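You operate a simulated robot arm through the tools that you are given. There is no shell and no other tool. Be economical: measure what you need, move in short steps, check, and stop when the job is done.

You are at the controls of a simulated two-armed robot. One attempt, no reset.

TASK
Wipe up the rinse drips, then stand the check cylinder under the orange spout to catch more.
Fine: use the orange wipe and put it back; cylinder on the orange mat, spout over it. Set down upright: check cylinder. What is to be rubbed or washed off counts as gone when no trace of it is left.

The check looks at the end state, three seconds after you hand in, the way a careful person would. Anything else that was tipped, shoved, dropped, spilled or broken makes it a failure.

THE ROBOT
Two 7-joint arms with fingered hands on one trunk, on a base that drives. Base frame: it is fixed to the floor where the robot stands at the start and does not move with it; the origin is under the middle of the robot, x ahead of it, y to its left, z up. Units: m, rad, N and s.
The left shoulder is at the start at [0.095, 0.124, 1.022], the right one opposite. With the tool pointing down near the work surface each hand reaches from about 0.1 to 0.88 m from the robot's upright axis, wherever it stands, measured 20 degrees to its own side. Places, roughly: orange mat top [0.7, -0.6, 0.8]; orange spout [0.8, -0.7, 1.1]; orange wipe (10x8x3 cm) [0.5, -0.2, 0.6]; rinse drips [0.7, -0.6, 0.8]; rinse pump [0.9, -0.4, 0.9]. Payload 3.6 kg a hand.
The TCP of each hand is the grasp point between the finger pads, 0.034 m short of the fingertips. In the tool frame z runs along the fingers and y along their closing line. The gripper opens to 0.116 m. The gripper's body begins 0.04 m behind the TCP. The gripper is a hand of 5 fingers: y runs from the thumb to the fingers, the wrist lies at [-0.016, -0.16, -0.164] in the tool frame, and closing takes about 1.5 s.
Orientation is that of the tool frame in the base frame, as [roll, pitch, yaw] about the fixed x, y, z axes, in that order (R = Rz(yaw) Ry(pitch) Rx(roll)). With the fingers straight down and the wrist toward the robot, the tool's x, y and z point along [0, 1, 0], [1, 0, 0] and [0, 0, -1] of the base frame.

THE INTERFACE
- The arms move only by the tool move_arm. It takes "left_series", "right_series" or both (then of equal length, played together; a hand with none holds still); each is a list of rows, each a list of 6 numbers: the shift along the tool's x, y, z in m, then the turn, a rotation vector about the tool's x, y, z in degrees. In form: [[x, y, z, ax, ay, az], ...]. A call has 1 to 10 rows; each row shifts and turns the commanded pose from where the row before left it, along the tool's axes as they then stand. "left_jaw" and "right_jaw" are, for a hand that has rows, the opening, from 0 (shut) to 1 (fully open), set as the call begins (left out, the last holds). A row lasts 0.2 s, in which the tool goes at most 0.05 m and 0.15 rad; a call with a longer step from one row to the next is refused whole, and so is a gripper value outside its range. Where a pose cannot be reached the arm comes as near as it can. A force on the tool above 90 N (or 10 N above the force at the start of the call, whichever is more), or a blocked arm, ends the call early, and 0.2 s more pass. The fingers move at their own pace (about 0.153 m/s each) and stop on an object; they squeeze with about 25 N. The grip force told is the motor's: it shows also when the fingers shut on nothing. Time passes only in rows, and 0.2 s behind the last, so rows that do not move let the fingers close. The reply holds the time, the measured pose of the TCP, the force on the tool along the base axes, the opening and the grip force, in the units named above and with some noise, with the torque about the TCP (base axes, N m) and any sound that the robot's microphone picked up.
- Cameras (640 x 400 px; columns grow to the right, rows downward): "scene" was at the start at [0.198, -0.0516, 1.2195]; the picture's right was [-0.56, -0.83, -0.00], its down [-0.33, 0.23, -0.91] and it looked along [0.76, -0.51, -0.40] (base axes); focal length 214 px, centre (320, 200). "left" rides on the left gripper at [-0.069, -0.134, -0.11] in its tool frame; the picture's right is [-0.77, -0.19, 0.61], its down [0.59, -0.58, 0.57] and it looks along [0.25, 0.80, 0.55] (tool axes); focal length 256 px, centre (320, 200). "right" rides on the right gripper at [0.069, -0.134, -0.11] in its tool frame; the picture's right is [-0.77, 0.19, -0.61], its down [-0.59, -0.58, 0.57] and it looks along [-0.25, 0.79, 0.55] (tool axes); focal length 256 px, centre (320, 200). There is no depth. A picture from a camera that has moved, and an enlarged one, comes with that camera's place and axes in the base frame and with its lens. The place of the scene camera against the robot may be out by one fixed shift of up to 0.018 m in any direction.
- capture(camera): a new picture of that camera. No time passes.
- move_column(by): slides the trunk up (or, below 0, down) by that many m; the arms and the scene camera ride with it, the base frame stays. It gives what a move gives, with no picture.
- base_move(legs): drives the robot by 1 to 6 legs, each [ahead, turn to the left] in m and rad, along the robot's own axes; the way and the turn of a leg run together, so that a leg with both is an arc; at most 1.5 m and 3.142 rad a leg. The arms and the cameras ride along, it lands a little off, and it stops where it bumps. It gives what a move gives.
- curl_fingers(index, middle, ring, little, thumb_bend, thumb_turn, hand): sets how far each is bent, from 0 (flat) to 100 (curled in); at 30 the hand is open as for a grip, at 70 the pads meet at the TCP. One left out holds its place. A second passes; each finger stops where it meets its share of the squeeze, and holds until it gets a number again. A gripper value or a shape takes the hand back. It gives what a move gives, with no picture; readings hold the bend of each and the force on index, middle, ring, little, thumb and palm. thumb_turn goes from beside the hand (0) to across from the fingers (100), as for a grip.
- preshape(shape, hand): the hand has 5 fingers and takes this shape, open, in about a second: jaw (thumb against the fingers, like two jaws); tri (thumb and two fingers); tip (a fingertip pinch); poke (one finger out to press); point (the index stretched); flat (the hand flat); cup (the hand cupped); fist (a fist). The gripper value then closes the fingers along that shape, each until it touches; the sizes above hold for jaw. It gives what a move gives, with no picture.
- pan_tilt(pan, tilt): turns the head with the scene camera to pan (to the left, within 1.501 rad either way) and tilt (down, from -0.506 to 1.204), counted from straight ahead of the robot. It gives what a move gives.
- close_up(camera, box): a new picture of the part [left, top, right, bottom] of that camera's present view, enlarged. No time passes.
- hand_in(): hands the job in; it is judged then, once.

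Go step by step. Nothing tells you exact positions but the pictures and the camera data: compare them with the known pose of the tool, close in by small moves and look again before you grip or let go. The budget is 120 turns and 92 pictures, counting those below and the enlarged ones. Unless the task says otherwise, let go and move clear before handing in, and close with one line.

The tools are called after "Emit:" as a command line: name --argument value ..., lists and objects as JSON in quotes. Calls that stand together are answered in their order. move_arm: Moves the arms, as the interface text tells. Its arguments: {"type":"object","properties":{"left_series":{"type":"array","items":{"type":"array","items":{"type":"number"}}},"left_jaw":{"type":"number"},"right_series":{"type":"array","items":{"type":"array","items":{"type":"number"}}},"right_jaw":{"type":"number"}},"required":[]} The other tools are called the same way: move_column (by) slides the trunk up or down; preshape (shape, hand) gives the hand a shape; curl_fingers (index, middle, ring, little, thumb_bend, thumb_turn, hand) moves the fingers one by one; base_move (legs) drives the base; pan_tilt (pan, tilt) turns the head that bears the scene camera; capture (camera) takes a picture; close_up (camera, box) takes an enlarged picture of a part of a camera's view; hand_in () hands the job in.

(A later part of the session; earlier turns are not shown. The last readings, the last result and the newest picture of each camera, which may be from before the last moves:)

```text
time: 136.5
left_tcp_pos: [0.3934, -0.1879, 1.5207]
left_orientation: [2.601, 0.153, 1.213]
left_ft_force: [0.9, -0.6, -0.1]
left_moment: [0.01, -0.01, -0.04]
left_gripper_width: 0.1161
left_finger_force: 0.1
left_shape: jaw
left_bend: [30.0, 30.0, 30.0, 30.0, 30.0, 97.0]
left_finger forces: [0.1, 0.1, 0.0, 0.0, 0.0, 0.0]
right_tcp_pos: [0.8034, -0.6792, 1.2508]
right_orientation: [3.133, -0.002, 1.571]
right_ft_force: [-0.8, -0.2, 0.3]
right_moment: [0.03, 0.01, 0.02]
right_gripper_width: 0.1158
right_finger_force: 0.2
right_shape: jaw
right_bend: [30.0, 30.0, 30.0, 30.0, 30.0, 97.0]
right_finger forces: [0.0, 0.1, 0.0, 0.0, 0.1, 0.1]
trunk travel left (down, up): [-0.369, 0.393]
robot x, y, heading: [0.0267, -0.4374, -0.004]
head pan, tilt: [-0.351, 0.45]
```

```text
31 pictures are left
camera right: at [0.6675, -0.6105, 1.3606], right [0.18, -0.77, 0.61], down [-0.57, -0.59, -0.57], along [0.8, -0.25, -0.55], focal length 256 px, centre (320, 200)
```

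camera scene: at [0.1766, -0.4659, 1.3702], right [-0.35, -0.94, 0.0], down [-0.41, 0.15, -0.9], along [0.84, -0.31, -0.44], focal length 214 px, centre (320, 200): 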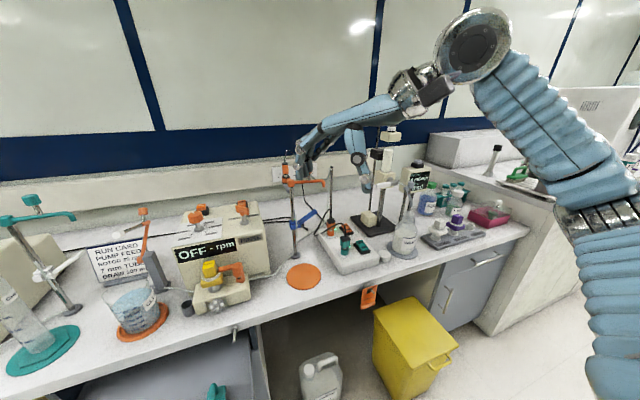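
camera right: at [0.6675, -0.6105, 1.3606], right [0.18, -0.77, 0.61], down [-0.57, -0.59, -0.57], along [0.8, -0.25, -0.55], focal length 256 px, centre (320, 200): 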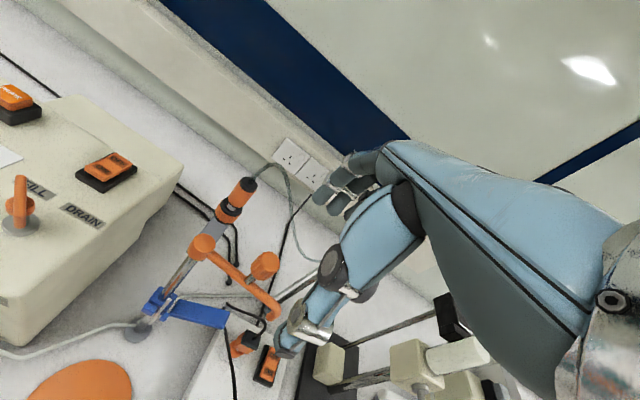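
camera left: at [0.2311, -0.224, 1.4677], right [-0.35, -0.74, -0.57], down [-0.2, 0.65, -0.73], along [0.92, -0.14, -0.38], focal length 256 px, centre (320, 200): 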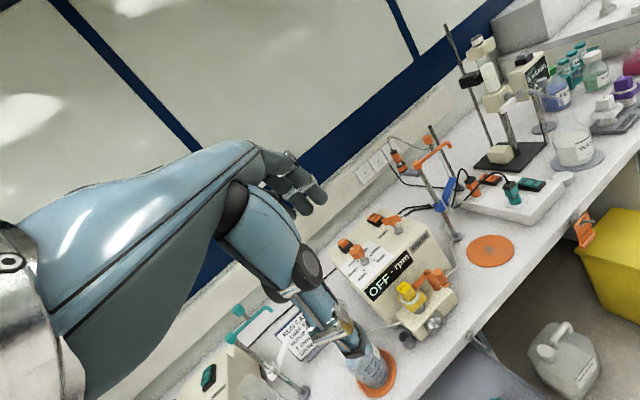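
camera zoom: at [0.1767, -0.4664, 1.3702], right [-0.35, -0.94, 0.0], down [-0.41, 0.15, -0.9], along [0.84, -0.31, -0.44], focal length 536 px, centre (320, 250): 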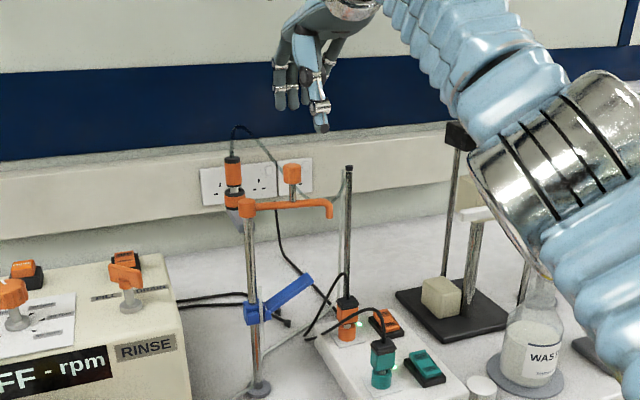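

The wrist camera puts the knob at about (0.83, −0.67). I'll centre over it and go down a little, then check.

Emit:
move_arm --right_series '[[0.008, 0.027, 0, 0, 0, 0], [0, 0, 0.03, 0, 0, 0], [0, 0, 0.01, 0, 0, 0], [0, 0, 0, 0, 0, 0]]'

Emit:
close_up --camera "scene" --box '[270, 100, 370, 200]'

Emit:
close_up --camera "right" --box '[140, 150, 380, 390]'

```text
time: 137.5
left_tcp_pos: [0.3925, -0.1851, 1.52]
left_orientation: [2.6, 0.153, 1.213]
left_ft_force: [-0.5, -0.8, -0.6]
left_moment: [0.03, 0.0, 0.01]
left_gripper_width: 0.1159
left_finger_force: 0.0
left_shape: jaw
left_bend: [30.0, 30.0, 30.0, 30.0, 30.0, 97.0]
left_finger forces: [0.0, 0.0, 0.0, 0.1, 0.1, 0.0]
right_tcp_pos: [0.8331, -0.6717, 1.2117]
right_orientation: [3.138, -0.002, 1.572]
right_ft_force: [-0.4, -0.3, 0.8]
right_moment: [0.03, 0.01, -0.01]
right_gripper_width: 0.1159
right_finger_force: 0.0
right_shape: jaw
right_bend: [30.0, 30.0, 30.0, 30.0, 30.0, 97.0]
right_finger forces: [0.1, 0.0, 0.0, 0.0, 0.1, 0.1]
right hand out of reach, approached as far as the arm can: row 1, 2, 3
trunk travel left (down, up): [-0.369, 0.393]
robot x, y, heading: [0.0288, -0.4366, -0.002]
head pan, tilt: [-0.351, 0.45]
```

```text
4.00 times, centred on (320, 150) of scene
camera zoom: at [0.1768, -0.4658, 1.3703], right [-0.34, -0.94, 0.0], down [-0.41, 0.15, -0.9], along [0.84, -0.31, -0.44], focal length 858 px, centre (320, 400)
```

zoom: 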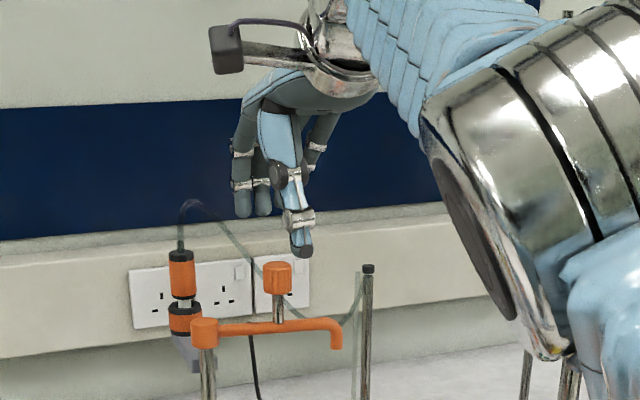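

```text
1.67 times, centred on (260, 270) of right
camera zoom: at [0.6966, -0.6035, 1.3209], right [0.18, -0.77, 0.61], down [-0.57, -0.59, -0.57], along [0.8, -0.24, -0.55], focal length 427 px, centre (420, 83)
```

zoom: 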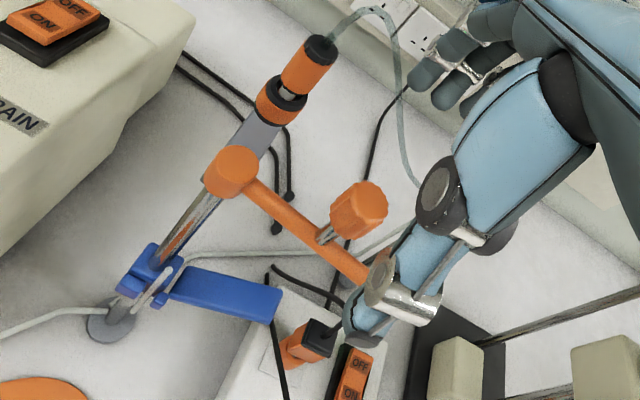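

Triangulated knob: (0.828, −0.669, 1.147). I'll descend around it and close gently.

Emit:
move_arm --right_series '[[0.003, -0.005, 0.02, 0, 0, 0], [0, 0, 0.02, 0, 0, 0], [0, 0, 0.02, 0, 0, 0], [0, 0, 0, 0, 0, 0]]'

Emit:
close_up --camera "right" --box '[140, 150, 380, 390]'

Emit:
close_up --camera "scene" --box '[270, 100, 370, 200]'

```text
time: 138.5
left_tcp_pos: [0.393, -0.186, 1.5217]
left_orientation: [2.601, 0.154, 1.211]
left_ft_force: [-0.8, -0.9, -0.2]
left_moment: [0.01, -0.02, 0.01]
left_gripper_width: 0.1162
left_finger_force: 0.1
left_shape: jaw
left_bend: [30.0, 30.0, 30.0, 30.0, 30.0, 97.0]
left_finger forces: [0.0, 0.0, 0.0, 0.0, 0.0, 0.0]
right_tcp_pos: [0.8464, -0.6717, 1.1576]
right_orientation: [3.136, -0.003, 1.571]
right_ft_force: [-0.3, 0.6, 0.7]
right_moment: [0.0, 0.01, 0.0]
right_gripper_width: 0.1159
right_finger_force: 0.0
right_shape: jaw
right_bend: [30.0, 30.0, 30.0, 30.0, 30.0, 97.0]
right_finger forces: [0.0, 0.0, 0.0, 0.0, 0.0, 0.0]
right hand out of reach, approached as far as the arm can: row 1, 2, 3
trunk travel left (down, up): [-0.369, 0.393]
robot x, y, heading: [0.0278, -0.4327, -0.002]
head pan, tilt: [-0.351, 0.45]
```

```text
1.67 times, centred on (260, 270) of right
camera zoom: at [0.7106, -0.6026, 1.2659], right [0.18, -0.77, 0.61], down [-0.57, -0.59, -0.57], along [0.8, -0.25, -0.55], focal length 427 px, centre (420, 83)
```

zoom: 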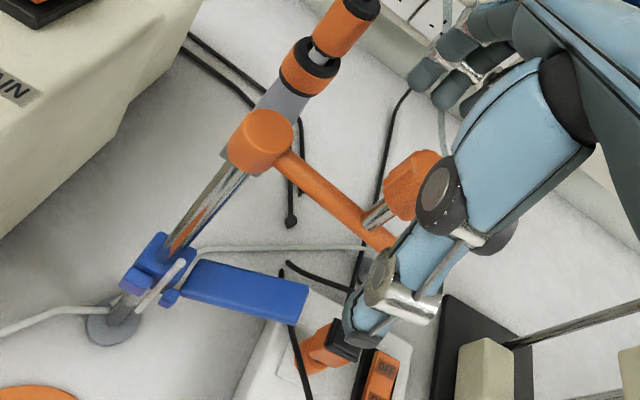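

```text
4.00 times, centred on (320, 150) of scene
camera zoom: at [0.1764, -0.4656, 1.3703], right [-0.35, -0.94, 0.0], down [-0.41, 0.15, -0.9], along [0.84, -0.31, -0.44], focal length 858 px, centre (320, 400)
```

zoom: 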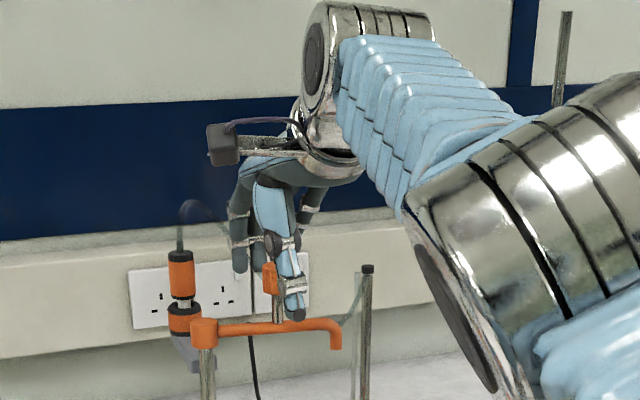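

Emit:
move_arm --right_series '[[0.003, -0.018, 0, 0, 0, 0], [0, 0, 0, 0, 0, 0], [0, 0, 0, 0, 0, 0], [0, 0, 0, 0, 0, 0], [0, 0, 0, 0, 0, 0], [0, 0, 0, 0, 0, 0], [0, 0, 0, 0, 0, 0], [0, 0, 0, 0, 0, 0]]' --right_jaw 0.15

Emit:
close_up --camera "right" --box '[140, 150, 380, 390]'

```text
time: 140.3
left_tcp_pos: [0.3919, -0.1858, 1.5214]
left_orientation: [2.601, 0.156, 1.212]
left_ft_force: [0.4, 1.0, -0.1]
left_moment: [0.03, 0.03, 0.01]
left_gripper_width: 0.1161
left_finger_force: 0.1
left_shape: jaw
left_bend: [30.0, 30.0, 30.0, 30.0, 30.0, 97.0]
left_finger forces: [0.0, 0.0, 0.0, 0.0, 0.0, 0.0]
right_tcp_pos: [0.8462, -0.6698, 1.1589]
right_orientation: [3.135, -0.003, 1.57]
right_ft_force: [-5.8, 0.5, -3.0]
right_moment: [0.06, 0.09, -0.02]
right_gripper_width: 0.0191
right_finger_force: 0.0
right_shape: jaw
right_bend: [60.0, 62.0, 69.0, 68.0, 70.0, 100.0]
right_finger forces: [0.0, 0.0, 0.0, 0.1, 6.0, 0.1]
right hand out of reach, approached as far as the arm can: row 1
trunk travel left (down, up): [-0.369, 0.393]
robot x, y, heading: [0.0294, -0.4357, -0.005]
head pan, tilt: [-0.351, 0.45]
```

```text
1.67 times, centred on (260, 270) of right
camera zoom: at [0.7101, -0.6022, 1.2679], right [0.18, -0.77, 0.61], down [-0.57, -0.59, -0.57], along [0.8, -0.25, -0.55], focal length 427 px, centre (420, 83)
```

zoom: 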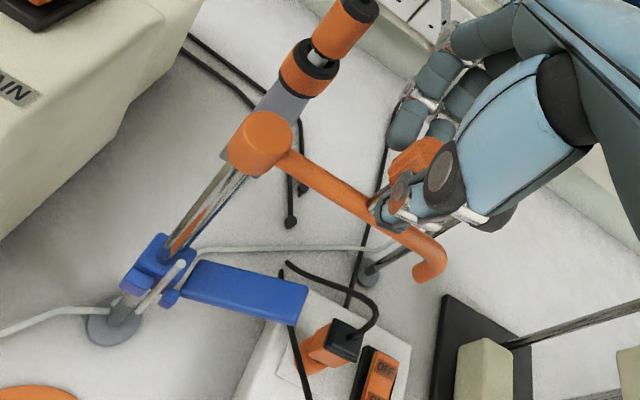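

The knob is caged between thumb and fingers. I'll try pulling toward me in an arc.

Emit:
move_arm --right_series '[[0.004, -0.015, 0, 0, 0, 0], [0.006, -0.015, 0, 0, 0, 0], [0.008, -0.012, 0, 0, 0, 0], [0, 0, 0, 0, 0, 0]]'

Emit:
close_up --camera "right" --box '[140, 150, 380, 390]'

```text
time: 141.3
left_tcp_pos: [0.3932, -0.1858, 1.5214]
left_orientation: [2.601, 0.154, 1.213]
left_ft_force: [-0.1, -0.3, 0.2]
left_moment: [-0.02, 0.05, 0.02]
left_gripper_width: 0.1161
left_finger_force: 0.0
left_shape: jaw
left_bend: [30.0, 30.0, 30.0, 30.0, 30.0, 97.0]
left_finger forces: [0.1, 0.0, 0.0, 0.0, 0.0, 0.0]
right_tcp_pos: [0.8465, -0.6586, 1.1636]
right_orientation: [3.134, -0.002, 1.571]
right_ft_force: [-0.9, 0.6, 0.9]
right_moment: [0.04, 0.02, -0.01]
right_gripper_width: 0.0174
right_finger_force: 0.0
right_shape: jaw
right_bend: [60.0, 62.0, 69.0, 68.0, 70.0, 100.0]
right_finger forces: [0.1, 0.0, 0.1, 0.0, 1.2, 0.0]
right hand out of reach, approached as far as the arm can: row 1, 2, 3
trunk travel left (down, up): [-0.369, 0.393]
robot x, y, heading: [0.0305, -0.4364, -0.004]
head pan, tilt: [-0.351, 0.45]
```

```text
1.67 times, centred on (260, 270) of right
camera zoom: at [0.7105, -0.5911, 1.2733], right [0.18, -0.77, 0.61], down [-0.57, -0.59, -0.57], along [0.8, -0.24, -0.55], focal length 427 px, centre (420, 83)
```

zoom: 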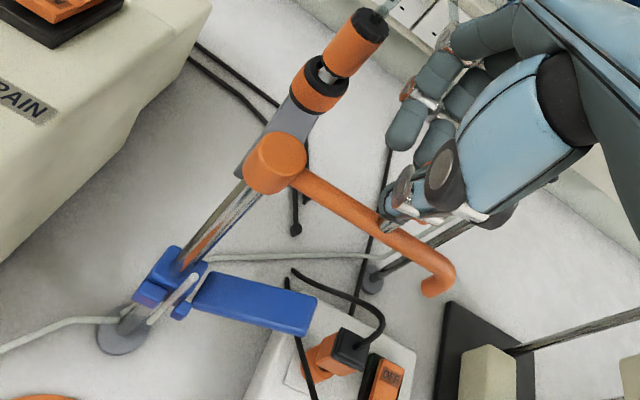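

The wrist is at a joint limit in that direction. I'll open, raise the trunk by 0.2 m (hand rises straight up with it), and come down again in a better posture.

Emit:
move_arm --right_series '[[0, 0, 0, 0, 0, 0], [0, 0, 0, 0, 0, 0], [0, 0, 0, 0, 0, 0], [0, 0, 0, 0, 0, 0], [0, 0, 0, 0, 0, 0], [0, 0, 0, 0, 0, 0]]' --right_jaw 1

Emit:
move_column --by 0.2

Emit:
move_arm --right_series '[[-0.01, -0.018, 0, 0, 0, 0], [0, 0, 0.04, 0, 0, 0], [0, 0, 0.04, 0, 0, 0], [0, 0, 0.04, 0, 0, 0], [0, 0, 0, 0, 0, 0]]'

Emit:
capture --camera "right"

```text
time: 142.7
left_tcp_pos: [0.393, -0.1851, 1.5217]
left_orientation: [2.599, 0.155, 1.213]
left_ft_force: [0.8, 0.0, 0.0]
left_moment: [0.01, 0.0, 0.01]
left_gripper_width: 0.116
left_finger_force: 0.0
left_shape: jaw
left_bend: [30.0, 30.0, 30.0, 30.0, 30.0, 97.0]
left_finger forces: [0.1, 0.0, 0.0, 0.0, 0.0, 0.1]
right_tcp_pos: [0.8463, -0.6605, 1.1627]
right_orientation: [3.136, -0.002, 1.571]
right_ft_force: [0.3, 0.0, -0.3]
right_moment: [0.0, -0.02, 0.03]
right_gripper_width: 0.1157
right_finger_force: 0.0
right_shape: jaw
right_bend: [30.0, 30.0, 30.0, 30.0, 30.0, 97.0]
right_finger forces: [0.0, 0.0, 0.0, 0.0, 0.1, 0.0]
trunk travel left (down, up): [-0.369, 0.393]
robot x, y, heading: [0.0294, -0.4355, -0.006]
head pan, tilt: [-0.351, 0.45]
```

```text
time: 144.9
left_tcp_pos: [0.3946, -0.1863, 1.7212]
left_orientation: [2.601, 0.156, 1.213]
left_ft_force: [0.8, -0.6, 0.5]
left_moment: [0.01, 0.01, -0.01]
left_gripper_width: 0.1159
left_finger_force: 0.1
left_shape: jaw
left_bend: [30.0, 30.0, 30.0, 30.0, 30.0, 97.0]
left_finger forces: [0.1, 0.1, 0.1, 0.1, 0.1, 0.0]
right_tcp_pos: [0.8204, -0.6607, 1.4274]
right_orientation: [3.054, -0.004, 1.573]
right_ft_force: [-0.4, -0.2, -0.4]
right_moment: [-0.03, -0.04, -0.02]
right_gripper_width: 0.116
right_finger_force: 0.0
right_shape: jaw
right_bend: [30.0, 30.0, 30.0, 30.0, 30.0, 97.0]
right_finger forces: [0.0, 0.0, 0.1, 0.1, 0.0, 0.0]
trunk travel left (down, up): [-0.569, 0.193]
robot x, y, heading: [0.0282, -0.4341, 0.001]
head pan, tilt: [-0.351, 0.45]
```

```text
time: 146.1
left_tcp_pos: [0.3936, -0.1853, 1.7206]
left_orientation: [2.599, 0.155, 1.212]
left_ft_force: [-1.3, 0.0, 0.5]
left_moment: [0.01, -0.02, -0.04]
left_gripper_width: 0.116
left_finger_force: 0.0
left_shape: jaw
left_bend: [30.0, 30.0, 30.0, 30.0, 30.0, 97.0]
left_finger forces: [0.0, 0.1, 0.0, 0.1, 0.1, 0.1]
right_tcp_pos: [0.8402, -0.6723, 1.3143]
right_orientation: [3.053, -0.003, 1.572]
right_ft_force: [0.0, 0.3, 0.2]
right_moment: [0.04, -0.01, 0.0]
right_gripper_width: 0.1162
right_finger_force: 0.1
right_shape: jaw
right_bend: [30.0, 30.0, 30.0, 30.0, 30.0, 97.0]
right_finger forces: [0.0, 0.0, 0.1, 0.0, 0.0, 0.0]
right hand out of reach, approached as far as the arm can: row 1, 2, 3, 4
trunk travel left (down, up): [-0.569, 0.193]
robot x, y, heading: [0.0288, -0.4342, 0.0]
head pan, tilt: [-0.351, 0.45]
```

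```text
24 pictures are left
camera right: at [0.696, -0.6032, 1.4122], right [0.13, -0.77, 0.62], down [-0.52, -0.59, -0.61], along [0.84, -0.25, -0.48], focal length 256 px, centre (320, 200)
```

right: 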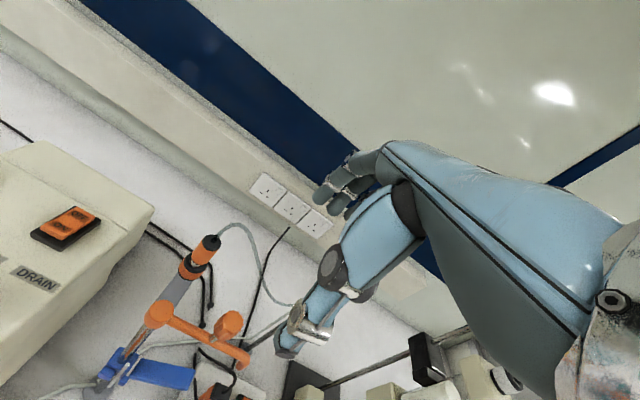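

The straight-down approach is at a joint limit there. I'll retract and switch to a forward-pointing hand (the one needed for the cylinder too), so I can pinch the knob from the front.

Emit:
move_arm --right_series '[[0, -0.05, 0, 0, 0, 0], [0, -0.05, 0, 0, 0, 0], [0, -0.05, 0, 0, 0, 0], [0, -0.05, 0, 0, 0, 0], [0, -0.05, 0, 0, 0, 0], [0, -0.05, 0, 0, 0, 0], [0, 0, 0, -2.93, -7.08, -2.93], [0, 0, 0, -2.93, -7.08, -2.93], [0, 0, 0, -2.93, -7.08, -2.93], [0, 0, 0, -2.93, -7.08, -2.93]]'

Emit:
move_arm --right_series '[[0, 0, 0, -2.93, -7.08, -2.93], [0, 0, 0, -2.93, -7.08, -2.93], [0, 0, 0, -2.93, -7.08, -2.93], [0, 0, 0, -2.93, -7.08, -2.93], [0, 0, 0, -2.93, -7.08, -2.93], [0, 0, 0, -2.93, -7.08, -2.93], [0, 0, 0, -2.93, -7.08, -2.93], [0, 0, 0, -2.93, -7.08, -2.93], [0, 0, 0, 0, 0, 0]]'

```text
time: 148.3
left_tcp_pos: [0.3934, -0.1861, 1.7214]
left_orientation: [2.6, 0.154, 1.214]
left_ft_force: [-0.5, 0.3, 1.0]
left_moment: [0.04, 0.01, -0.02]
left_gripper_width: 0.1159
left_finger_force: 0.1
left_shape: jaw
left_bend: [30.0, 30.0, 30.0, 30.0, 30.0, 97.0]
left_finger forces: [0.0, 0.0, 0.1, 0.0, 0.0, 0.0]
right_tcp_pos: [0.8728, -0.7036, 1.3221]
right_orientation: [2.878, 0.526, 1.687]
right_ft_force: [-1.0, 0.9, 0.5]
right_moment: [-0.01, 0.02, 0.02]
right_gripper_width: 0.1158
right_finger_force: 0.1
right_shape: jaw
right_bend: [30.0, 30.0, 30.0, 30.0, 30.0, 97.0]
right_finger forces: [0.0, 0.0, 0.0, 0.0, 0.0, 0.0]
right hand out of reach, approached as far as the arm can: row 1, 2, 3, 4, 5, 6, 7, 8, 9, 10
trunk travel left (down, up): [-0.569, 0.193]
robot x, y, heading: [0.0297, -0.4337, 0.001]
head pan, tilt: [-0.351, 0.45]
```

```text
time: 150.3
left_tcp_pos: [0.3947, -0.1855, 1.7203]
left_orientation: [2.6, 0.155, 1.213]
left_ft_force: [0.5, -0.1, -0.6]
left_moment: [0.03, 0.0, 0.02]
left_gripper_width: 0.1159
left_finger_force: 0.2
left_shape: jaw
left_bend: [30.0, 30.0, 30.0, 30.0, 30.0, 97.0]
left_finger forces: [0.0, 0.0, 0.0, 0.1, 0.0, 0.0]
right_tcp_pos: [0.896, -0.6944, 1.3253]
right_orientation: [1.607, 1.484, 0.829]
right_ft_force: [-0.3, -0.9, 0.4]
right_moment: [0.02, 0.02, 0.01]
right_gripper_width: 0.1156
right_finger_force: 0.0
right_shape: jaw
right_bend: [30.0, 30.0, 30.0, 30.0, 30.0, 97.0]
right_finger forces: [0.1, 0.0, 0.0, 0.0, 0.0, 0.0]
right hand out of reach, approached as far as the arm can: row 1, 2, 3, 4, 6, 8
trunk travel left (down, up): [-0.569, 0.193]
robot x, y, heading: [0.024, -0.4367, 0.001]
head pan, tilt: [-0.351, 0.45]
```

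The orientation is right now (fingers pointing forward-right, closing horizontally). I'll test retracting.

Emit:
move_arm --right_series '[[0, -0.03, -0.03, 0, 0, 0], [0, -0.03, -0.03, 0, 0, 0], [0, -0.03, -0.03, 0, 0, 0], [0, -0.03, -0.03, 0, 0, 0], [0, 0, 0, 0, 0, 0]]'

Emit:
pan_tilt --pan -0.4 --tilt 0.5

Emit:
capture --camera "scene"

```text
time: 151.5
left_tcp_pos: [0.3947, -0.1855, 1.7194]
left_orientation: [2.602, 0.155, 1.214]
left_ft_force: [-0.9, 0.0, 0.0]
left_moment: [-0.02, 0.0, -0.01]
left_gripper_width: 0.1161
left_finger_force: 0.2
left_shape: jaw
left_bend: [30.0, 30.0, 30.0, 30.0, 30.0, 97.0]
left_finger forces: [0.1, 0.0, 0.1, 0.0, 0.1, 0.0]
right_tcp_pos: [0.7512, -0.6957, 1.315]
right_orientation: [1.51, 1.484, 0.733]
right_ft_force: [0.8, 0.1, 0.0]
right_moment: [0.0, -0.03, -0.01]
right_gripper_width: 0.1161
right_finger_force: 0.0
right_shape: jaw
right_bend: [30.0, 30.0, 30.0, 30.0, 30.0, 97.0]
right_finger forces: [0.0, 0.0, 0.1, 0.0, 0.1, 0.1]
right hand out of reach, approached as far as the arm can: row 1
trunk travel left (down, up): [-0.569, 0.193]
robot x, y, heading: [0.0317, -0.438, -0.006]
head pan, tilt: [-0.351, 0.45]
```

```text
time: 152.1
left_tcp_pos: [0.3932, -0.1855, 1.721]
left_orientation: [2.602, 0.156, 1.213]
left_ft_force: [0.2, 0.5, -0.1]
left_moment: [0.04, -0.01, -0.01]
left_gripper_width: 0.1158
left_finger_force: 0.2
left_shape: jaw
left_bend: [30.0, 30.0, 30.0, 30.0, 30.0, 97.0]
left_finger forces: [0.1, 0.0, 0.0, 0.0, 0.0, 0.0]
right_tcp_pos: [0.7511, -0.6964, 1.3165]
right_orientation: [1.527, 1.484, 0.752]
right_ft_force: [-0.7, -0.1, -0.2]
right_moment: [0.0, -0.01, 0.04]
right_gripper_width: 0.1158
right_finger_force: 0.0
right_shape: jaw
right_bend: [30.0, 30.0, 30.0, 30.0, 30.0, 97.0]
right_finger forces: [0.0, 0.0, 0.0, 0.0, 0.0, 0.0]
trunk travel left (down, up): [-0.569, 0.193]
robot x, y, heading: [0.0279, -0.4363, -0.003]
head pan, tilt: [-0.4, 0.499]
```

```text
23 pictures are left
camera scene: at [0.1383, -0.4694, 1.5673], right [-0.39, -0.92, 0.0], down [-0.44, 0.19, -0.88], along [0.81, -0.34, -0.48], focal length 214 px, centre (320, 200)
```

scene: 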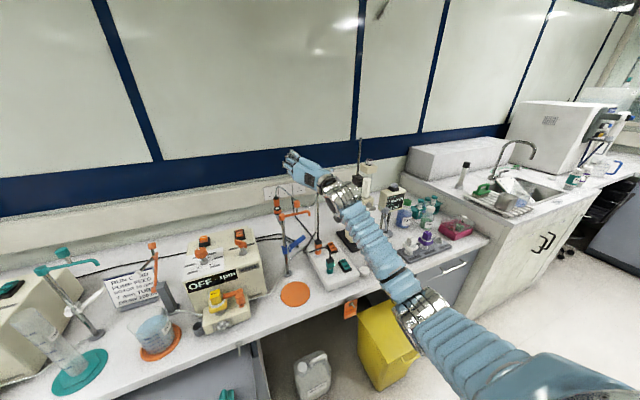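

The arm moves freely in this posture. I'll back off a bit, turn the fingers more straight ahead, and lower the trunk to bring the hand to knob height.

Emit:
move_arm --right_series '[[0, -0.034, -0.034, 0, 0, 0], [0, -0.02, -0.02, 0, 0, 0], [0, 0, 0, -8.3, 0, 0], [0, 0, 0, -8.3, 0, 0], [0, 0, 0, -8.3, 0, 0], [0, 0, 0, 0, 0, 0]]' --right_jaw 0.6

Emit:
move_column --by -0.165

```text
time: 153.5
left_tcp_pos: [0.3934, -0.1859, 1.7208]
left_orientation: [2.6, 0.155, 1.211]
left_ft_force: [0.6, -0.2, -0.9]
left_moment: [-0.01, 0.05, -0.01]
left_gripper_width: 0.116
left_finger_force: 0.0
left_shape: jaw
left_bend: [30.0, 30.0, 30.0, 30.0, 30.0, 97.0]
left_finger forces: [0.0, 0.0, 0.0, 0.0, 0.0, 0.0]
right_tcp_pos: [0.6747, -0.6964, 1.3119]
right_orientation: [1.119, 1.482, 0.778]
right_ft_force: [-0.1, -0.4, -0.3]
right_moment: [0.02, -0.02, 0.0]
right_gripper_width: 0.0698
right_finger_force: 0.1
right_shape: jaw
right_bend: [37.0, 41.0, 57.0, 56.0, 59.0, 99.0]
right_finger forces: [0.0, 0.1, 0.0, 0.1, 0.0, 0.0]
trunk travel left (down, up): [-0.569, 0.193]
robot x, y, heading: [0.0284, -0.4354, -0.007]
head pan, tilt: [-0.4, 0.499]
```

```text
time: 155.4
left_tcp_pos: [0.3923, -0.1865, 1.556]
left_orientation: [2.598, 0.156, 1.211]
left_ft_force: [-0.3, -0.5, 0.3]
left_moment: [-0.01, 0.0, 0.0]
left_gripper_width: 0.1158
left_finger_force: 0.1
left_shape: jaw
left_bend: [30.0, 30.0, 30.0, 30.0, 30.0, 97.0]
left_finger forces: [0.1, 0.0, 0.0, 0.0, 0.0, 0.0]
right_tcp_pos: [0.675, -0.6964, 1.1475]
right_orientation: [1.081, 1.482, 0.738]
right_ft_force: [0.7, 0.0, 0.3]
right_moment: [0.01, -0.01, -0.01]
right_gripper_width: 0.0698
right_finger_force: 0.0
right_shape: jaw
right_bend: [37.0, 41.0, 57.0, 56.0, 59.0, 99.0]
right_finger forces: [0.0, 0.0, 0.1, 0.1, 0.0, 0.0]
trunk travel left (down, up): [-0.404, 0.358]
robot x, y, heading: [0.0294, -0.431, -0.002]
head pan, tilt: [-0.4, 0.499]
```

Emit:
move_arm --right_series '[[0, 0.0385, 0.0, 0, 0, 0], [0, 0.0385, 0.03, 0, 0, 0], [0, 0, 0, 0, 0, 0]]'

Emit:
close_up --camera "scene" --box '[240, 180, 340, 280]'

Emit:
capture --camera "right"

```text
time: 156.2
left_tcp_pos: [0.3927, -0.1879, 1.557]
left_orientation: [2.6, 0.153, 1.21]
left_ft_force: [-0.6, -0.2, 0.1]
left_moment: [0.04, 0.02, 0.01]
left_gripper_width: 0.1158
left_finger_force: 0.1
left_shape: jaw
left_bend: [30.0, 30.0, 30.0, 30.0, 30.0, 97.0]
left_finger forces: [0.0, 0.0, 0.0, 0.1, 0.0, 0.0]
right_tcp_pos: [0.7308, -0.6376, 1.1524]
right_orientation: [1.114, 1.483, 0.772]
right_ft_force: [-0.2, 0.6, -0.2]
right_moment: [0.01, 0.03, 0.0]
right_gripper_width: 0.0698
right_finger_force: 0.0
right_shape: jaw
right_bend: [37.0, 41.0, 57.0, 56.0, 59.0, 99.0]
right_finger forces: [0.0, 0.0, 0.0, 0.0, 0.0, 0.0]
trunk travel left (down, up): [-0.404, 0.358]
robot x, y, heading: [0.0317, -0.4331, -0.006]
head pan, tilt: [-0.4, 0.499]
```

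```text
4.00 times, centred on (290, 230) of scene
camera zoom: at [0.1634, -0.4706, 1.4013], right [-0.39, -0.92, 0.0], down [-0.44, 0.19, -0.88], along [0.81, -0.34, -0.48], focal length 858 px, centre (440, 80)
```

zoom: 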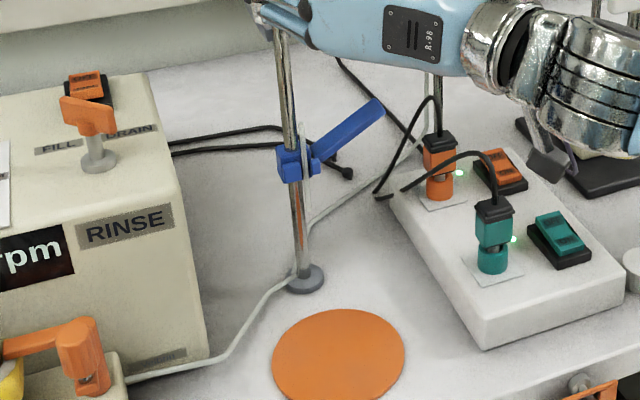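

```text
21 pictures are left
camera right: at [0.5849, -0.7227, 1.0691], right [-0.56, 0.34, 0.76], down [0.3, -0.77, 0.57], along [0.77, 0.55, 0.33], focal length 256 px, centre (320, 200)
```

right: 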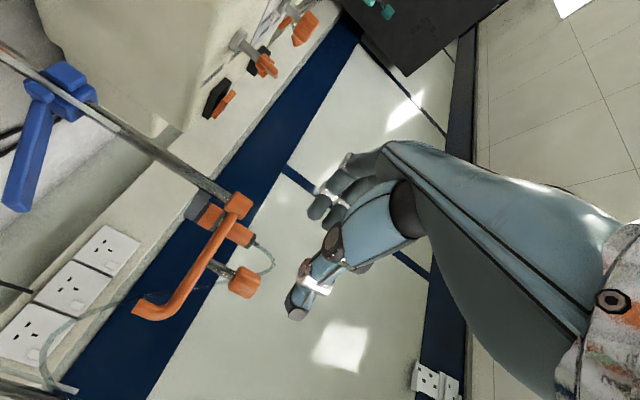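

From below I see knob and arm clearly; knob ≈ (0.828, −0.673, 1.138), straight along the finger direction. I'll advance carefully.

Emit:
move_arm --right_series '[[0.011, 0, 0, 0, 0, 0], [0, 0, 0.03, 0, 0, 0], [0, 0, 0.03, 0, 0, 0], [0, 0, 0.03, 0, 0, 0], [0, 0, 0, 0, 0, 0]]'

Emit:
close_up --camera "right" --box '[120, 150, 380, 350]'

```text
time: 157.4
left_tcp_pos: [0.3923, -0.1866, 1.5563]
left_orientation: [2.6, 0.152, 1.212]
left_ft_force: [0.0, -0.1, -0.2]
left_moment: [-0.01, 0.0, -0.03]
left_gripper_width: 0.1157
left_finger_force: 0.0
left_shape: jaw
left_bend: [30.0, 30.0, 30.0, 30.0, 30.0, 97.0]
left_finger forces: [0.0, 0.1, 0.0, 0.1, 0.1, 0.0]
right_tcp_pos: [0.8166, -0.6657, 1.1466]
right_orientation: [1.113, 1.483, 0.772]
right_ft_force: [-1.3, 0.7, -0.8]
right_moment: [-0.02, 0.0, 0.0]
right_gripper_width: 0.0698
right_finger_force: 0.0
right_shape: jaw
right_bend: [37.0, 41.0, 57.0, 56.0, 59.0, 99.0]
right_finger forces: [0.0, 0.1, 0.1, 0.0, 0.0, 0.0]
trunk travel left (down, up): [-0.404, 0.358]
robot x, y, heading: [0.0274, -0.4316, -0.003]
head pan, tilt: [-0.4, 0.499]
```

```text
2.00 times, centred on (250, 250) of right
camera zoom: at [0.6716, -0.7507, 1.063], right [-0.56, 0.34, 0.76], down [0.3, -0.77, 0.57], along [0.77, 0.55, 0.33], focal length 512 px, centre (460, 100)
```

zoom: 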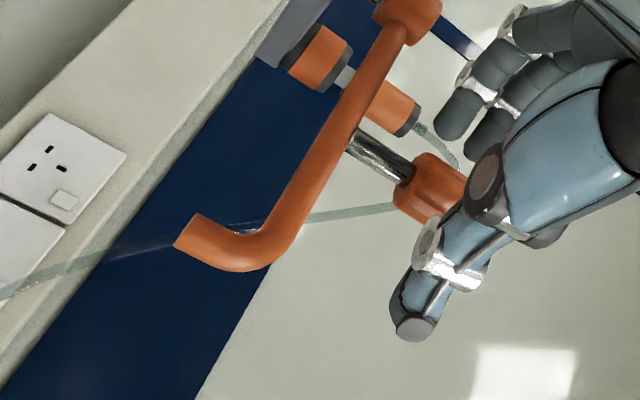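

The knob is between thumb and index. A bit further in, then close.

Emit:
move_arm --right_series '[[0, 0, 0.012, 0, 0, 0], [0, 0, 0, 0, 0, 0], [0, 0, 0, 0, 0, 0], [0, 0, 0, 0, 0, 0], [0, 0, 0, 0, 0, 0], [0, 0, 0, 0, 0, 0], [0, 0, 0, 0, 0, 0]]' --right_jaw 0.0

Emit:
close_up --camera "right" --box '[120, 150, 380, 350]'

```text
time: 159.0
left_tcp_pos: [0.3922, -0.1896, 1.5565]
left_orientation: [2.6, 0.152, 1.211]
left_ft_force: [-0.1, -0.1, 0.0]
left_moment: [0.04, 0.0, 0.03]
left_gripper_width: 0.1161
left_finger_force: 0.2
left_shape: jaw
left_bend: [30.0, 30.0, 30.0, 30.0, 30.0, 97.0]
left_finger forces: [0.1, 0.0, 0.0, 0.0, 0.1, 0.0]
right_tcp_pos: [0.8273, -0.6729, 1.1468]
right_orientation: [1.116, 1.481, 0.771]
right_ft_force: [2.2, -15.3, 4.6]
right_moment: [0.04, -0.18, -0.29]
right_gripper_width: 0.0037
right_finger_force: 24.9
right_shape: jaw
right_bend: [65.0, 71.0, 70.0, 71.0, 70.0, 100.0]
right_finger forces: [13.5, 4.8, 0.1, 0.1, 28.2, 0.0]
trunk travel left (down, up): [-0.404, 0.358]
robot x, y, heading: [0.0289, -0.4324, -0.009]
head pan, tilt: [-0.4, 0.499]
```

```text
2.00 times, centred on (250, 250) of right
camera zoom: at [0.682, -0.7576, 1.0632], right [-0.56, 0.34, 0.76], down [0.3, -0.77, 0.56], along [0.77, 0.54, 0.33], focal length 512 px, centre (460, 100)
```

zoom: 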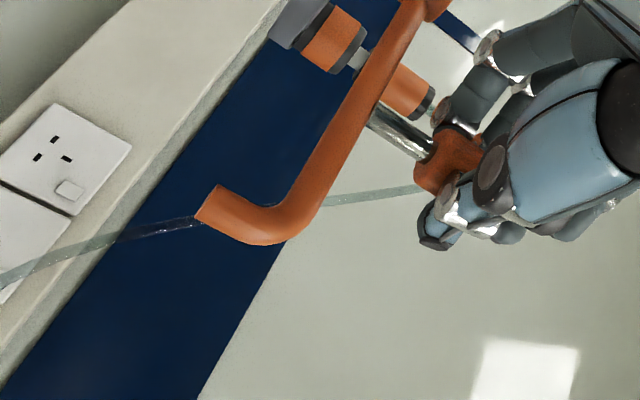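

The knob is gripped. I'll swing it along the arc around the pole, turning the hand with it.

Emit:
move_arm --right_series '[[0, -0.0008, -0.0171, 8, 0, 0], [0, 0, 0, 0, 0, 0], [0, 0.0017, -0.0166, 8, 0, 0], [0, 0, 0, 0, 0, 0], [0, 0.004, -0.0163, 8, 0, 0], [0, 0, 0, 0, 0, 0]]'

Emit:
close_up --camera "right" --box '[80, 100, 380, 350]'

```text
time: 160.4
left_tcp_pos: [0.3893, -0.1914, 1.5585]
left_orientation: [2.599, 0.149, 1.213]
left_ft_force: [-0.3, -0.4, -0.1]
left_moment: [0.02, 0.0, 0.01]
left_gripper_width: 0.1158
left_finger_force: 0.1
left_shape: jaw
left_bend: [30.0, 30.0, 30.0, 30.0, 30.0, 97.0]
left_finger forces: [0.1, 0.0, 0.1, 0.1, 0.1, 0.0]
right_tcp_pos: [0.7821, -0.6463, 1.1484]
right_orientation: [1.521, 1.481, 0.757]
right_ft_force: [-17.8, -22.0, 4.4]
right_moment: [-0.08, -0.21, -0.69]
right_gripper_width: 0.0011
right_finger_force: 25.9
right_shape: jaw
right_bend: [67.0, 72.0, 70.0, 71.0, 70.0, 100.0]
right_finger forces: [17.7, 4.4, 0.1, 0.1, 30.4, 0.0]
trunk travel left (down, up): [-0.404, 0.358]
robot x, y, heading: [0.0273, -0.4377, -0.019]
head pan, tilt: [-0.4, 0.499]
```

```text
1.60 times, centred on (230, 225) of right
camera zoom: at [0.6132, -0.6634, 1.0658], right [-0.36, 0.51, 0.78], down [-0.03, -0.84, 0.54], along [0.93, 0.17, 0.32], focal length 410 px, centre (464, 160)
```

zoom: 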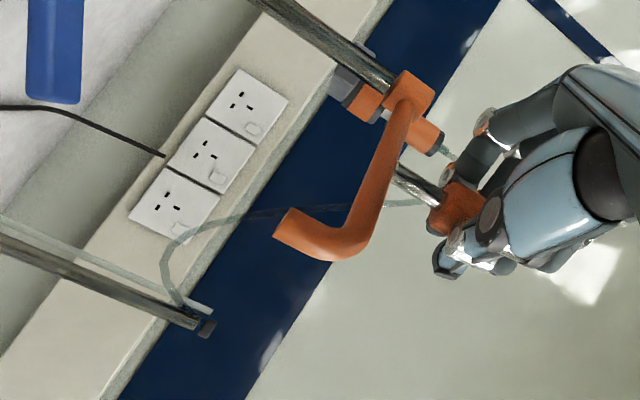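

It is swinging: the knob went from 260° to about 219° around the pole. I'll continue to about 178°.

Emit:
move_arm --right_series '[[0, 0.0048, -0.0127, 6, 0, 0], [0, 0, 0, 0, 0, 0], [0, 0.0062, -0.012, 6, 0, 0], [0, 0, 0, 0, 0, 0], [0, 0.0077, -0.0112, 4, 0, 0], [0, 0, 0, 0, 0, 0], [0, 0, 0, 0, 0, 0]]'

Emit:
capture --camera "right"

```text
time: 162.0
left_tcp_pos: [0.3856, -0.1882, 1.5579]
left_orientation: [2.597, 0.152, 1.211]
left_ft_force: [-0.6, 0.3, -0.1]
left_moment: [0.01, 0.0, -0.03]
left_gripper_width: 0.1161
left_finger_force: 0.2
left_shape: jaw
left_bend: [30.0, 30.0, 30.0, 30.0, 30.0, 97.0]
left_finger forces: [0.0, 0.0, 0.0, 0.0, 0.1, 0.0]
right_tcp_pos: [0.7701, -0.6064, 1.1498]
right_orientation: [1.814, 1.482, 0.771]
right_ft_force: [-41.9, -10.0, -12.9]
right_moment: [0.06, 0.2, -0.61]
right_gripper_width: 0.0002
right_finger_force: 24.8
right_shape: jaw
right_bend: [71.0, 71.0, 70.0, 71.0, 70.0, 100.0]
right_finger forces: [10.5, 0.0, 0.0, 0.0, 45.6, 0.0]
trunk travel left (down, up): [-0.404, 0.358]
robot x, y, heading: [0.0279, -0.4357, -0.01]
head pan, tilt: [-0.4, 0.499]
```

```text
17 pictures are left
camera right: at [0.6034, -0.5735, 1.0715], right [-0.2, 0.57, 0.79], down [-0.25, -0.81, 0.53], along [0.95, -0.1, 0.3], focal length 256 px, centre (320, 200)
```

right: 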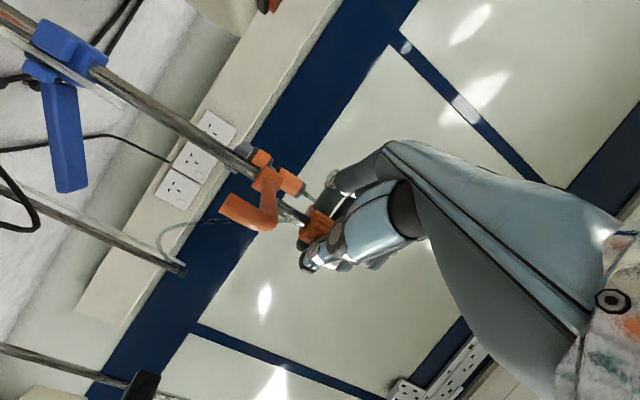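

The spout now points over the mat (tip ≈ (0.73, −0.613)). I'll relax the pull, open a little, and back out along the finger direction.

Emit:
move_arm --right_series '[[0, 0.006, 0.0035, 0, 0, 0], [0, 0, 0, 0, 0, 0]]'

Emit:
move_arm --right_series '[[0, 0, 0, 0, 0, 0], [0, 0, 0, 0, 0, 0], [0, 0, 0, 0, 0, 0], [0, 0, 0, 0, 0, 0], [0, 0, -0.02, 0, 0, 0], [0, 0, -0.03, 0, 0, 0], [0, 0, -0.04, 0, 0, 0], [0, -0.03, -0.03, 0, 0, 0], [0, -0.04, 0, 0, 0, 0], [0, -0.04, 0, 0, 0, 0]]' --right_jaw 0.4

Emit:
close_up --camera "scene" --box '[220, 120, 380, 300]'

```text
time: 162.6
left_tcp_pos: [0.3821, -0.1878, 1.5591]
left_orientation: [2.594, 0.149, 1.212]
left_ft_force: [-0.1, -0.5, 0.2]
left_moment: [0.04, 0.0, 0.02]
left_gripper_width: 0.1159
left_finger_force: 0.0
left_shape: jaw
left_bend: [30.0, 30.0, 30.0, 30.0, 30.0, 97.0]
left_finger forces: [0.0, 0.1, 0.0, 0.0, 0.0, 0.0]
right_tcp_pos: [0.7748, -0.6071, 1.1502]
right_orientation: [1.788, 1.481, 0.741]
right_ft_force: [-60.5, -8.7, -14.7]
right_moment: [0.11, 0.23, -0.76]
right_gripper_width: 0.0
right_finger_force: 25.1
right_shape: jaw
right_bend: [71.0, 71.0, 70.0, 71.0, 70.0, 100.0]
right_finger forces: [6.6, 0.0, 0.1, 0.0, 60.5, 0.0]
trunk travel left (down, up): [-0.404, 0.358]
robot x, y, heading: [0.024, -0.4363, -0.009]
head pan, tilt: [-0.4, 0.499]
```

```text
time: 164.8
left_tcp_pos: [0.3916, -0.1856, 1.5554]
left_orientation: [2.601, 0.156, 1.213]
left_ft_force: [0.2, -0.2, -0.3]
left_moment: [0.0, -0.03, -0.02]
left_gripper_width: 0.1159
left_finger_force: 0.1
left_shape: jaw
left_bend: [30.0, 30.0, 30.0, 30.0, 30.0, 97.0]
left_finger forces: [0.1, 0.0, 0.0, 0.0, 0.0, 0.0]
right_tcp_pos: [0.6267, -0.5546, 1.1422]
right_orientation: [1.795, 1.484, 0.757]
right_ft_force: [-0.2, -0.8, 0.0]
right_moment: [0.01, -0.03, 0.01]
right_gripper_width: 0.0466
right_finger_force: 0.1
right_shape: jaw
right_bend: [45.0, 49.0, 65.0, 63.0, 69.0, 100.0]
right_finger forces: [0.1, 0.0, 0.0, 0.0, 0.0, 0.1]
trunk travel left (down, up): [-0.404, 0.358]
robot x, y, heading: [0.0289, -0.433, -0.003]
head pan, tilt: [-0.4, 0.499]
```

```text
2.22 times, centred on (300, 210) of scene
camera zoom: at [0.1634, -0.47, 1.4013], right [-0.39, -0.92, 0.0], down [-0.44, 0.19, -0.88], along [0.81, -0.34, -0.48], focal length 477 px, centre (364, 178)
```

zoom: 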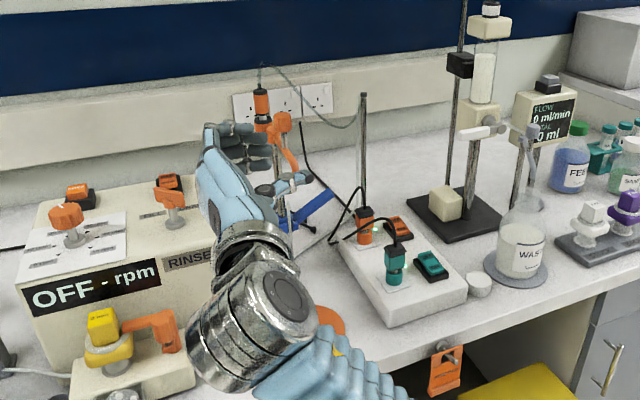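

Spout swung and hand is clear. Now to the cylinder: turn left and lower the trunk.

Emit:
base_move --legs '[[0, 0.2], [0, 0.2], [0, 0.2], [0, 0.2], [0, 0.1]]'

Emit:
move_column --by -0.185

Emit:
pan_tilt --pan -0.4 --tilt 0.6

Emit:
capture --camera "scene"

```text
time: 168.7
left_tcp_pos: [0.0618, 0.0055, 1.5565]
left_orientation: [2.599, 0.155, 2.106]
left_ft_force: [-0.9, 0.1, 0.4]
left_moment: [-0.01, -0.03, 0.02]
left_gripper_width: 0.1162
left_finger_force: 0.2
left_shape: jaw
left_bend: [30.0, 30.0, 30.0, 30.0, 30.0, 97.0]
left_finger forces: [0.0, 0.0, 0.0, 0.1, 0.1, 0.1]
right_tcp_pos: [0.4959, -0.0418, 1.1411]
right_orientation: [1.772, 1.485, 1.627]
right_ft_force: [-0.5, -0.5, 0.8]
right_moment: [-0.06, 0.01, -0.04]
right_gripper_width: 0.0464
right_finger_force: 0.0
right_shape: jaw
right_bend: [45.0, 49.0, 65.0, 63.0, 69.0, 100.0]
right_finger forces: [0.0, 0.0, 0.1, 0.1, 0.1, 0.0]
trunk travel left (down, up): [-0.404, 0.358]
robot x, y, heading: [0.0289, -0.4356, 0.886]
head pan, tilt: [-0.4, 0.499]
```

```text
time: 170.7
left_tcp_pos: [0.0627, 0.0039, 1.3716]
left_orientation: [2.601, 0.153, 2.106]
left_ft_force: [0.1, -0.2, 0.7]
left_moment: [0.0, -0.01, 0.02]
left_gripper_width: 0.1159
left_finger_force: 0.1
left_shape: jaw
left_bend: [30.0, 30.0, 30.0, 30.0, 30.0, 97.0]
left_finger forces: [0.0, 0.0, 0.0, 0.0, 0.0, 0.0]
right_tcp_pos: [0.4968, -0.0417, 0.9572]
right_orientation: [1.765, 1.485, 1.619]
right_ft_force: [0.0, 0.1, -0.2]
right_moment: [0.05, -0.01, -0.02]
right_gripper_width: 0.0462
right_finger_force: 0.2
right_shape: jaw
right_bend: [45.0, 49.0, 65.0, 63.0, 69.0, 100.0]
right_finger forces: [0.0, 0.0, 0.1, 0.0, 0.0, 0.0]
trunk travel left (down, up): [-0.219, 0.543]
robot x, y, heading: [0.0309, -0.4318, 0.896]
head pan, tilt: [-0.4, 0.499]
```

```text
time: 171.4
left_tcp_pos: [0.063, 0.0059, 1.3708]
left_orientation: [2.6, 0.155, 2.105]
left_ft_force: [0.4, 0.1, -0.2]
left_moment: [-0.01, 0.02, 0.01]
left_gripper_width: 0.1163
left_finger_force: 0.0
left_shape: jaw
left_bend: [30.0, 30.0, 30.0, 30.0, 30.0, 97.0]
left_finger forces: [0.0, 0.0, 0.0, 0.0, 0.0, 0.0]
right_tcp_pos: [0.4975, -0.0416, 0.9573]
right_orientation: [1.785, 1.483, 1.64]
right_ft_force: [0.7, -0.2, 1.1]
right_moment: [0.0, 0.0, -0.02]
right_gripper_width: 0.0464
right_finger_force: 0.0
right_shape: jaw
right_bend: [45.0, 49.0, 65.0, 63.0, 69.0, 100.0]
right_finger forces: [0.0, 0.0, 0.0, 0.0, 0.1, 0.0]
trunk travel left (down, up): [-0.219, 0.543]
robot x, y, heading: [0.0302, -0.4348, 0.895]
head pan, tilt: [-0.4, 0.6]
```

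```text
15 pictures are left
camera scene: at [0.1875, -0.3062, 1.2027], right [0.47, -0.88, 0.0], down [-0.5, -0.27, -0.83], along [0.73, 0.39, -0.56], focal length 214 px, centre (320, 200)
```

scene: 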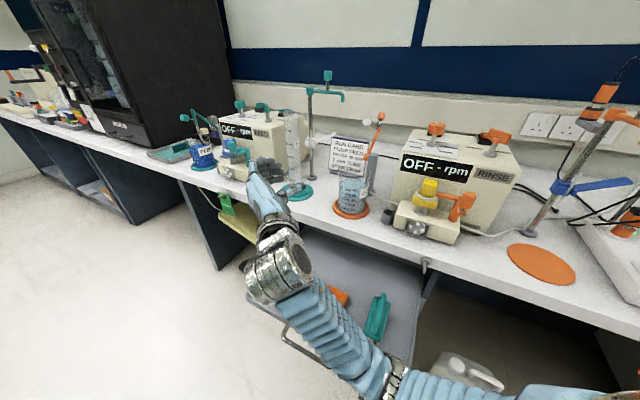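

Emit:
capture --camera "right"

Emit:
close_up --camera "scene" --box '[240, 90, 380, 230]'

```text
14 pictures are left
camera right: at [0.3666, -0.1524, 0.8784], right [-0.57, 0.21, 0.79], down [0.48, -0.7, 0.53], along [0.67, 0.68, 0.3], focal length 256 px, centre (320, 200)
```

right: 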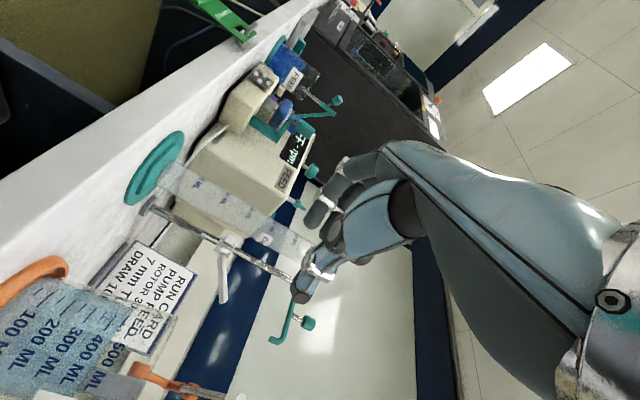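

```text
2.86 times, centred on (310, 160) of scene
camera zoom: at [0.1875, -0.3062, 1.2027], right [0.47, -0.88, 0.0], down [-0.5, -0.27, -0.83], along [0.73, 0.39, -0.56], focal length 613 px, centre (349, 314)
```

zoom: 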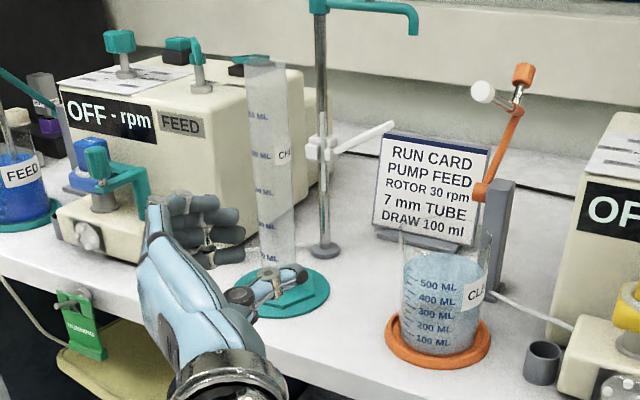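

The cylinder is at about (0.68, 0.055), ahead and left of the hand. I'll level the hand, open it, and shift left so it lines up in front.

Emit:
move_arm --right_series '[[0, 0, 0, 0, 0, -4.9], [0, 0.041, 0, 0, 0, 0], [0, 0.041, 0, 0, 0, 0], [0, 0.04, 0, 0, 0, 0], [0, 0, 0.04, 0, 0, 0], [0, 0, 0, 0, 0, 0]]' --right_jaw 1

Emit:
close_up --camera "scene" --box '[240, 90, 380, 230]'

Emit:
close_up --camera "right" --box '[60, 100, 380, 340]'

```text
time: 172.8
left_tcp_pos: [0.062, 0.0072, 1.3703]
left_orientation: [2.6, 0.155, 2.106]
left_ft_force: [0.6, -0.5, -0.7]
left_moment: [0.01, -0.01, -0.03]
left_gripper_width: 0.1158
left_finger_force: 0.1
left_shape: jaw
left_bend: [30.0, 30.0, 30.0, 30.0, 30.0, 97.0]
left_finger forces: [0.0, 0.0, 0.0, 0.0, 0.1, 0.1]
right_tcp_pos: [0.5534, 0.0721, 0.9565]
right_orientation: [3.112, 1.555, 2.969]
right_ft_force: [-1.0, 0.1, 0.2]
right_moment: [-0.01, 0.06, -0.02]
right_gripper_width: 0.116
right_finger_force: 0.0
right_shape: jaw
right_bend: [30.0, 30.0, 30.0, 30.0, 30.0, 97.0]
right_finger forces: [0.0, 0.0, 0.1, 0.0, 0.0, 0.0]
trunk travel left (down, up): [-0.219, 0.543]
robot x, y, heading: [0.0293, -0.4319, 0.895]
head pan, tilt: [-0.4, 0.6]
```

```text
2.86 times, centred on (310, 160) of scene
camera zoom: at [0.187, -0.3055, 1.2027], right [0.47, -0.88, 0.0], down [-0.5, -0.27, -0.82], along [0.73, 0.39, -0.57], focal length 613 px, centre (349, 314)
```

zoom: 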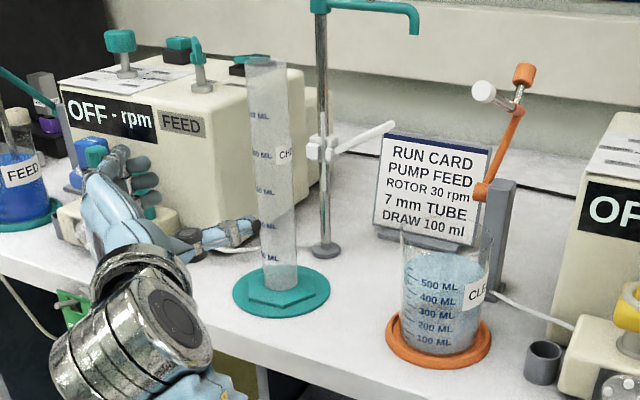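

```text
1.67 times, centred on (220, 220) of right
camera zoom: at [0.4223, -0.0441, 0.8881], right [-0.56, 0.27, 0.78], down [0.49, -0.65, 0.58], along [0.67, 0.71, 0.24], focal length 427 px, centre (487, 167)
```

zoom: 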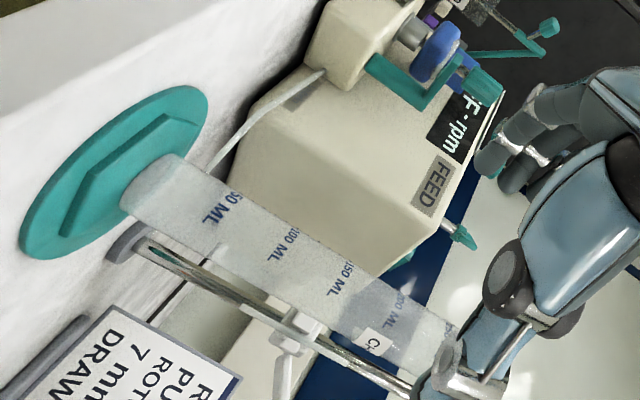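

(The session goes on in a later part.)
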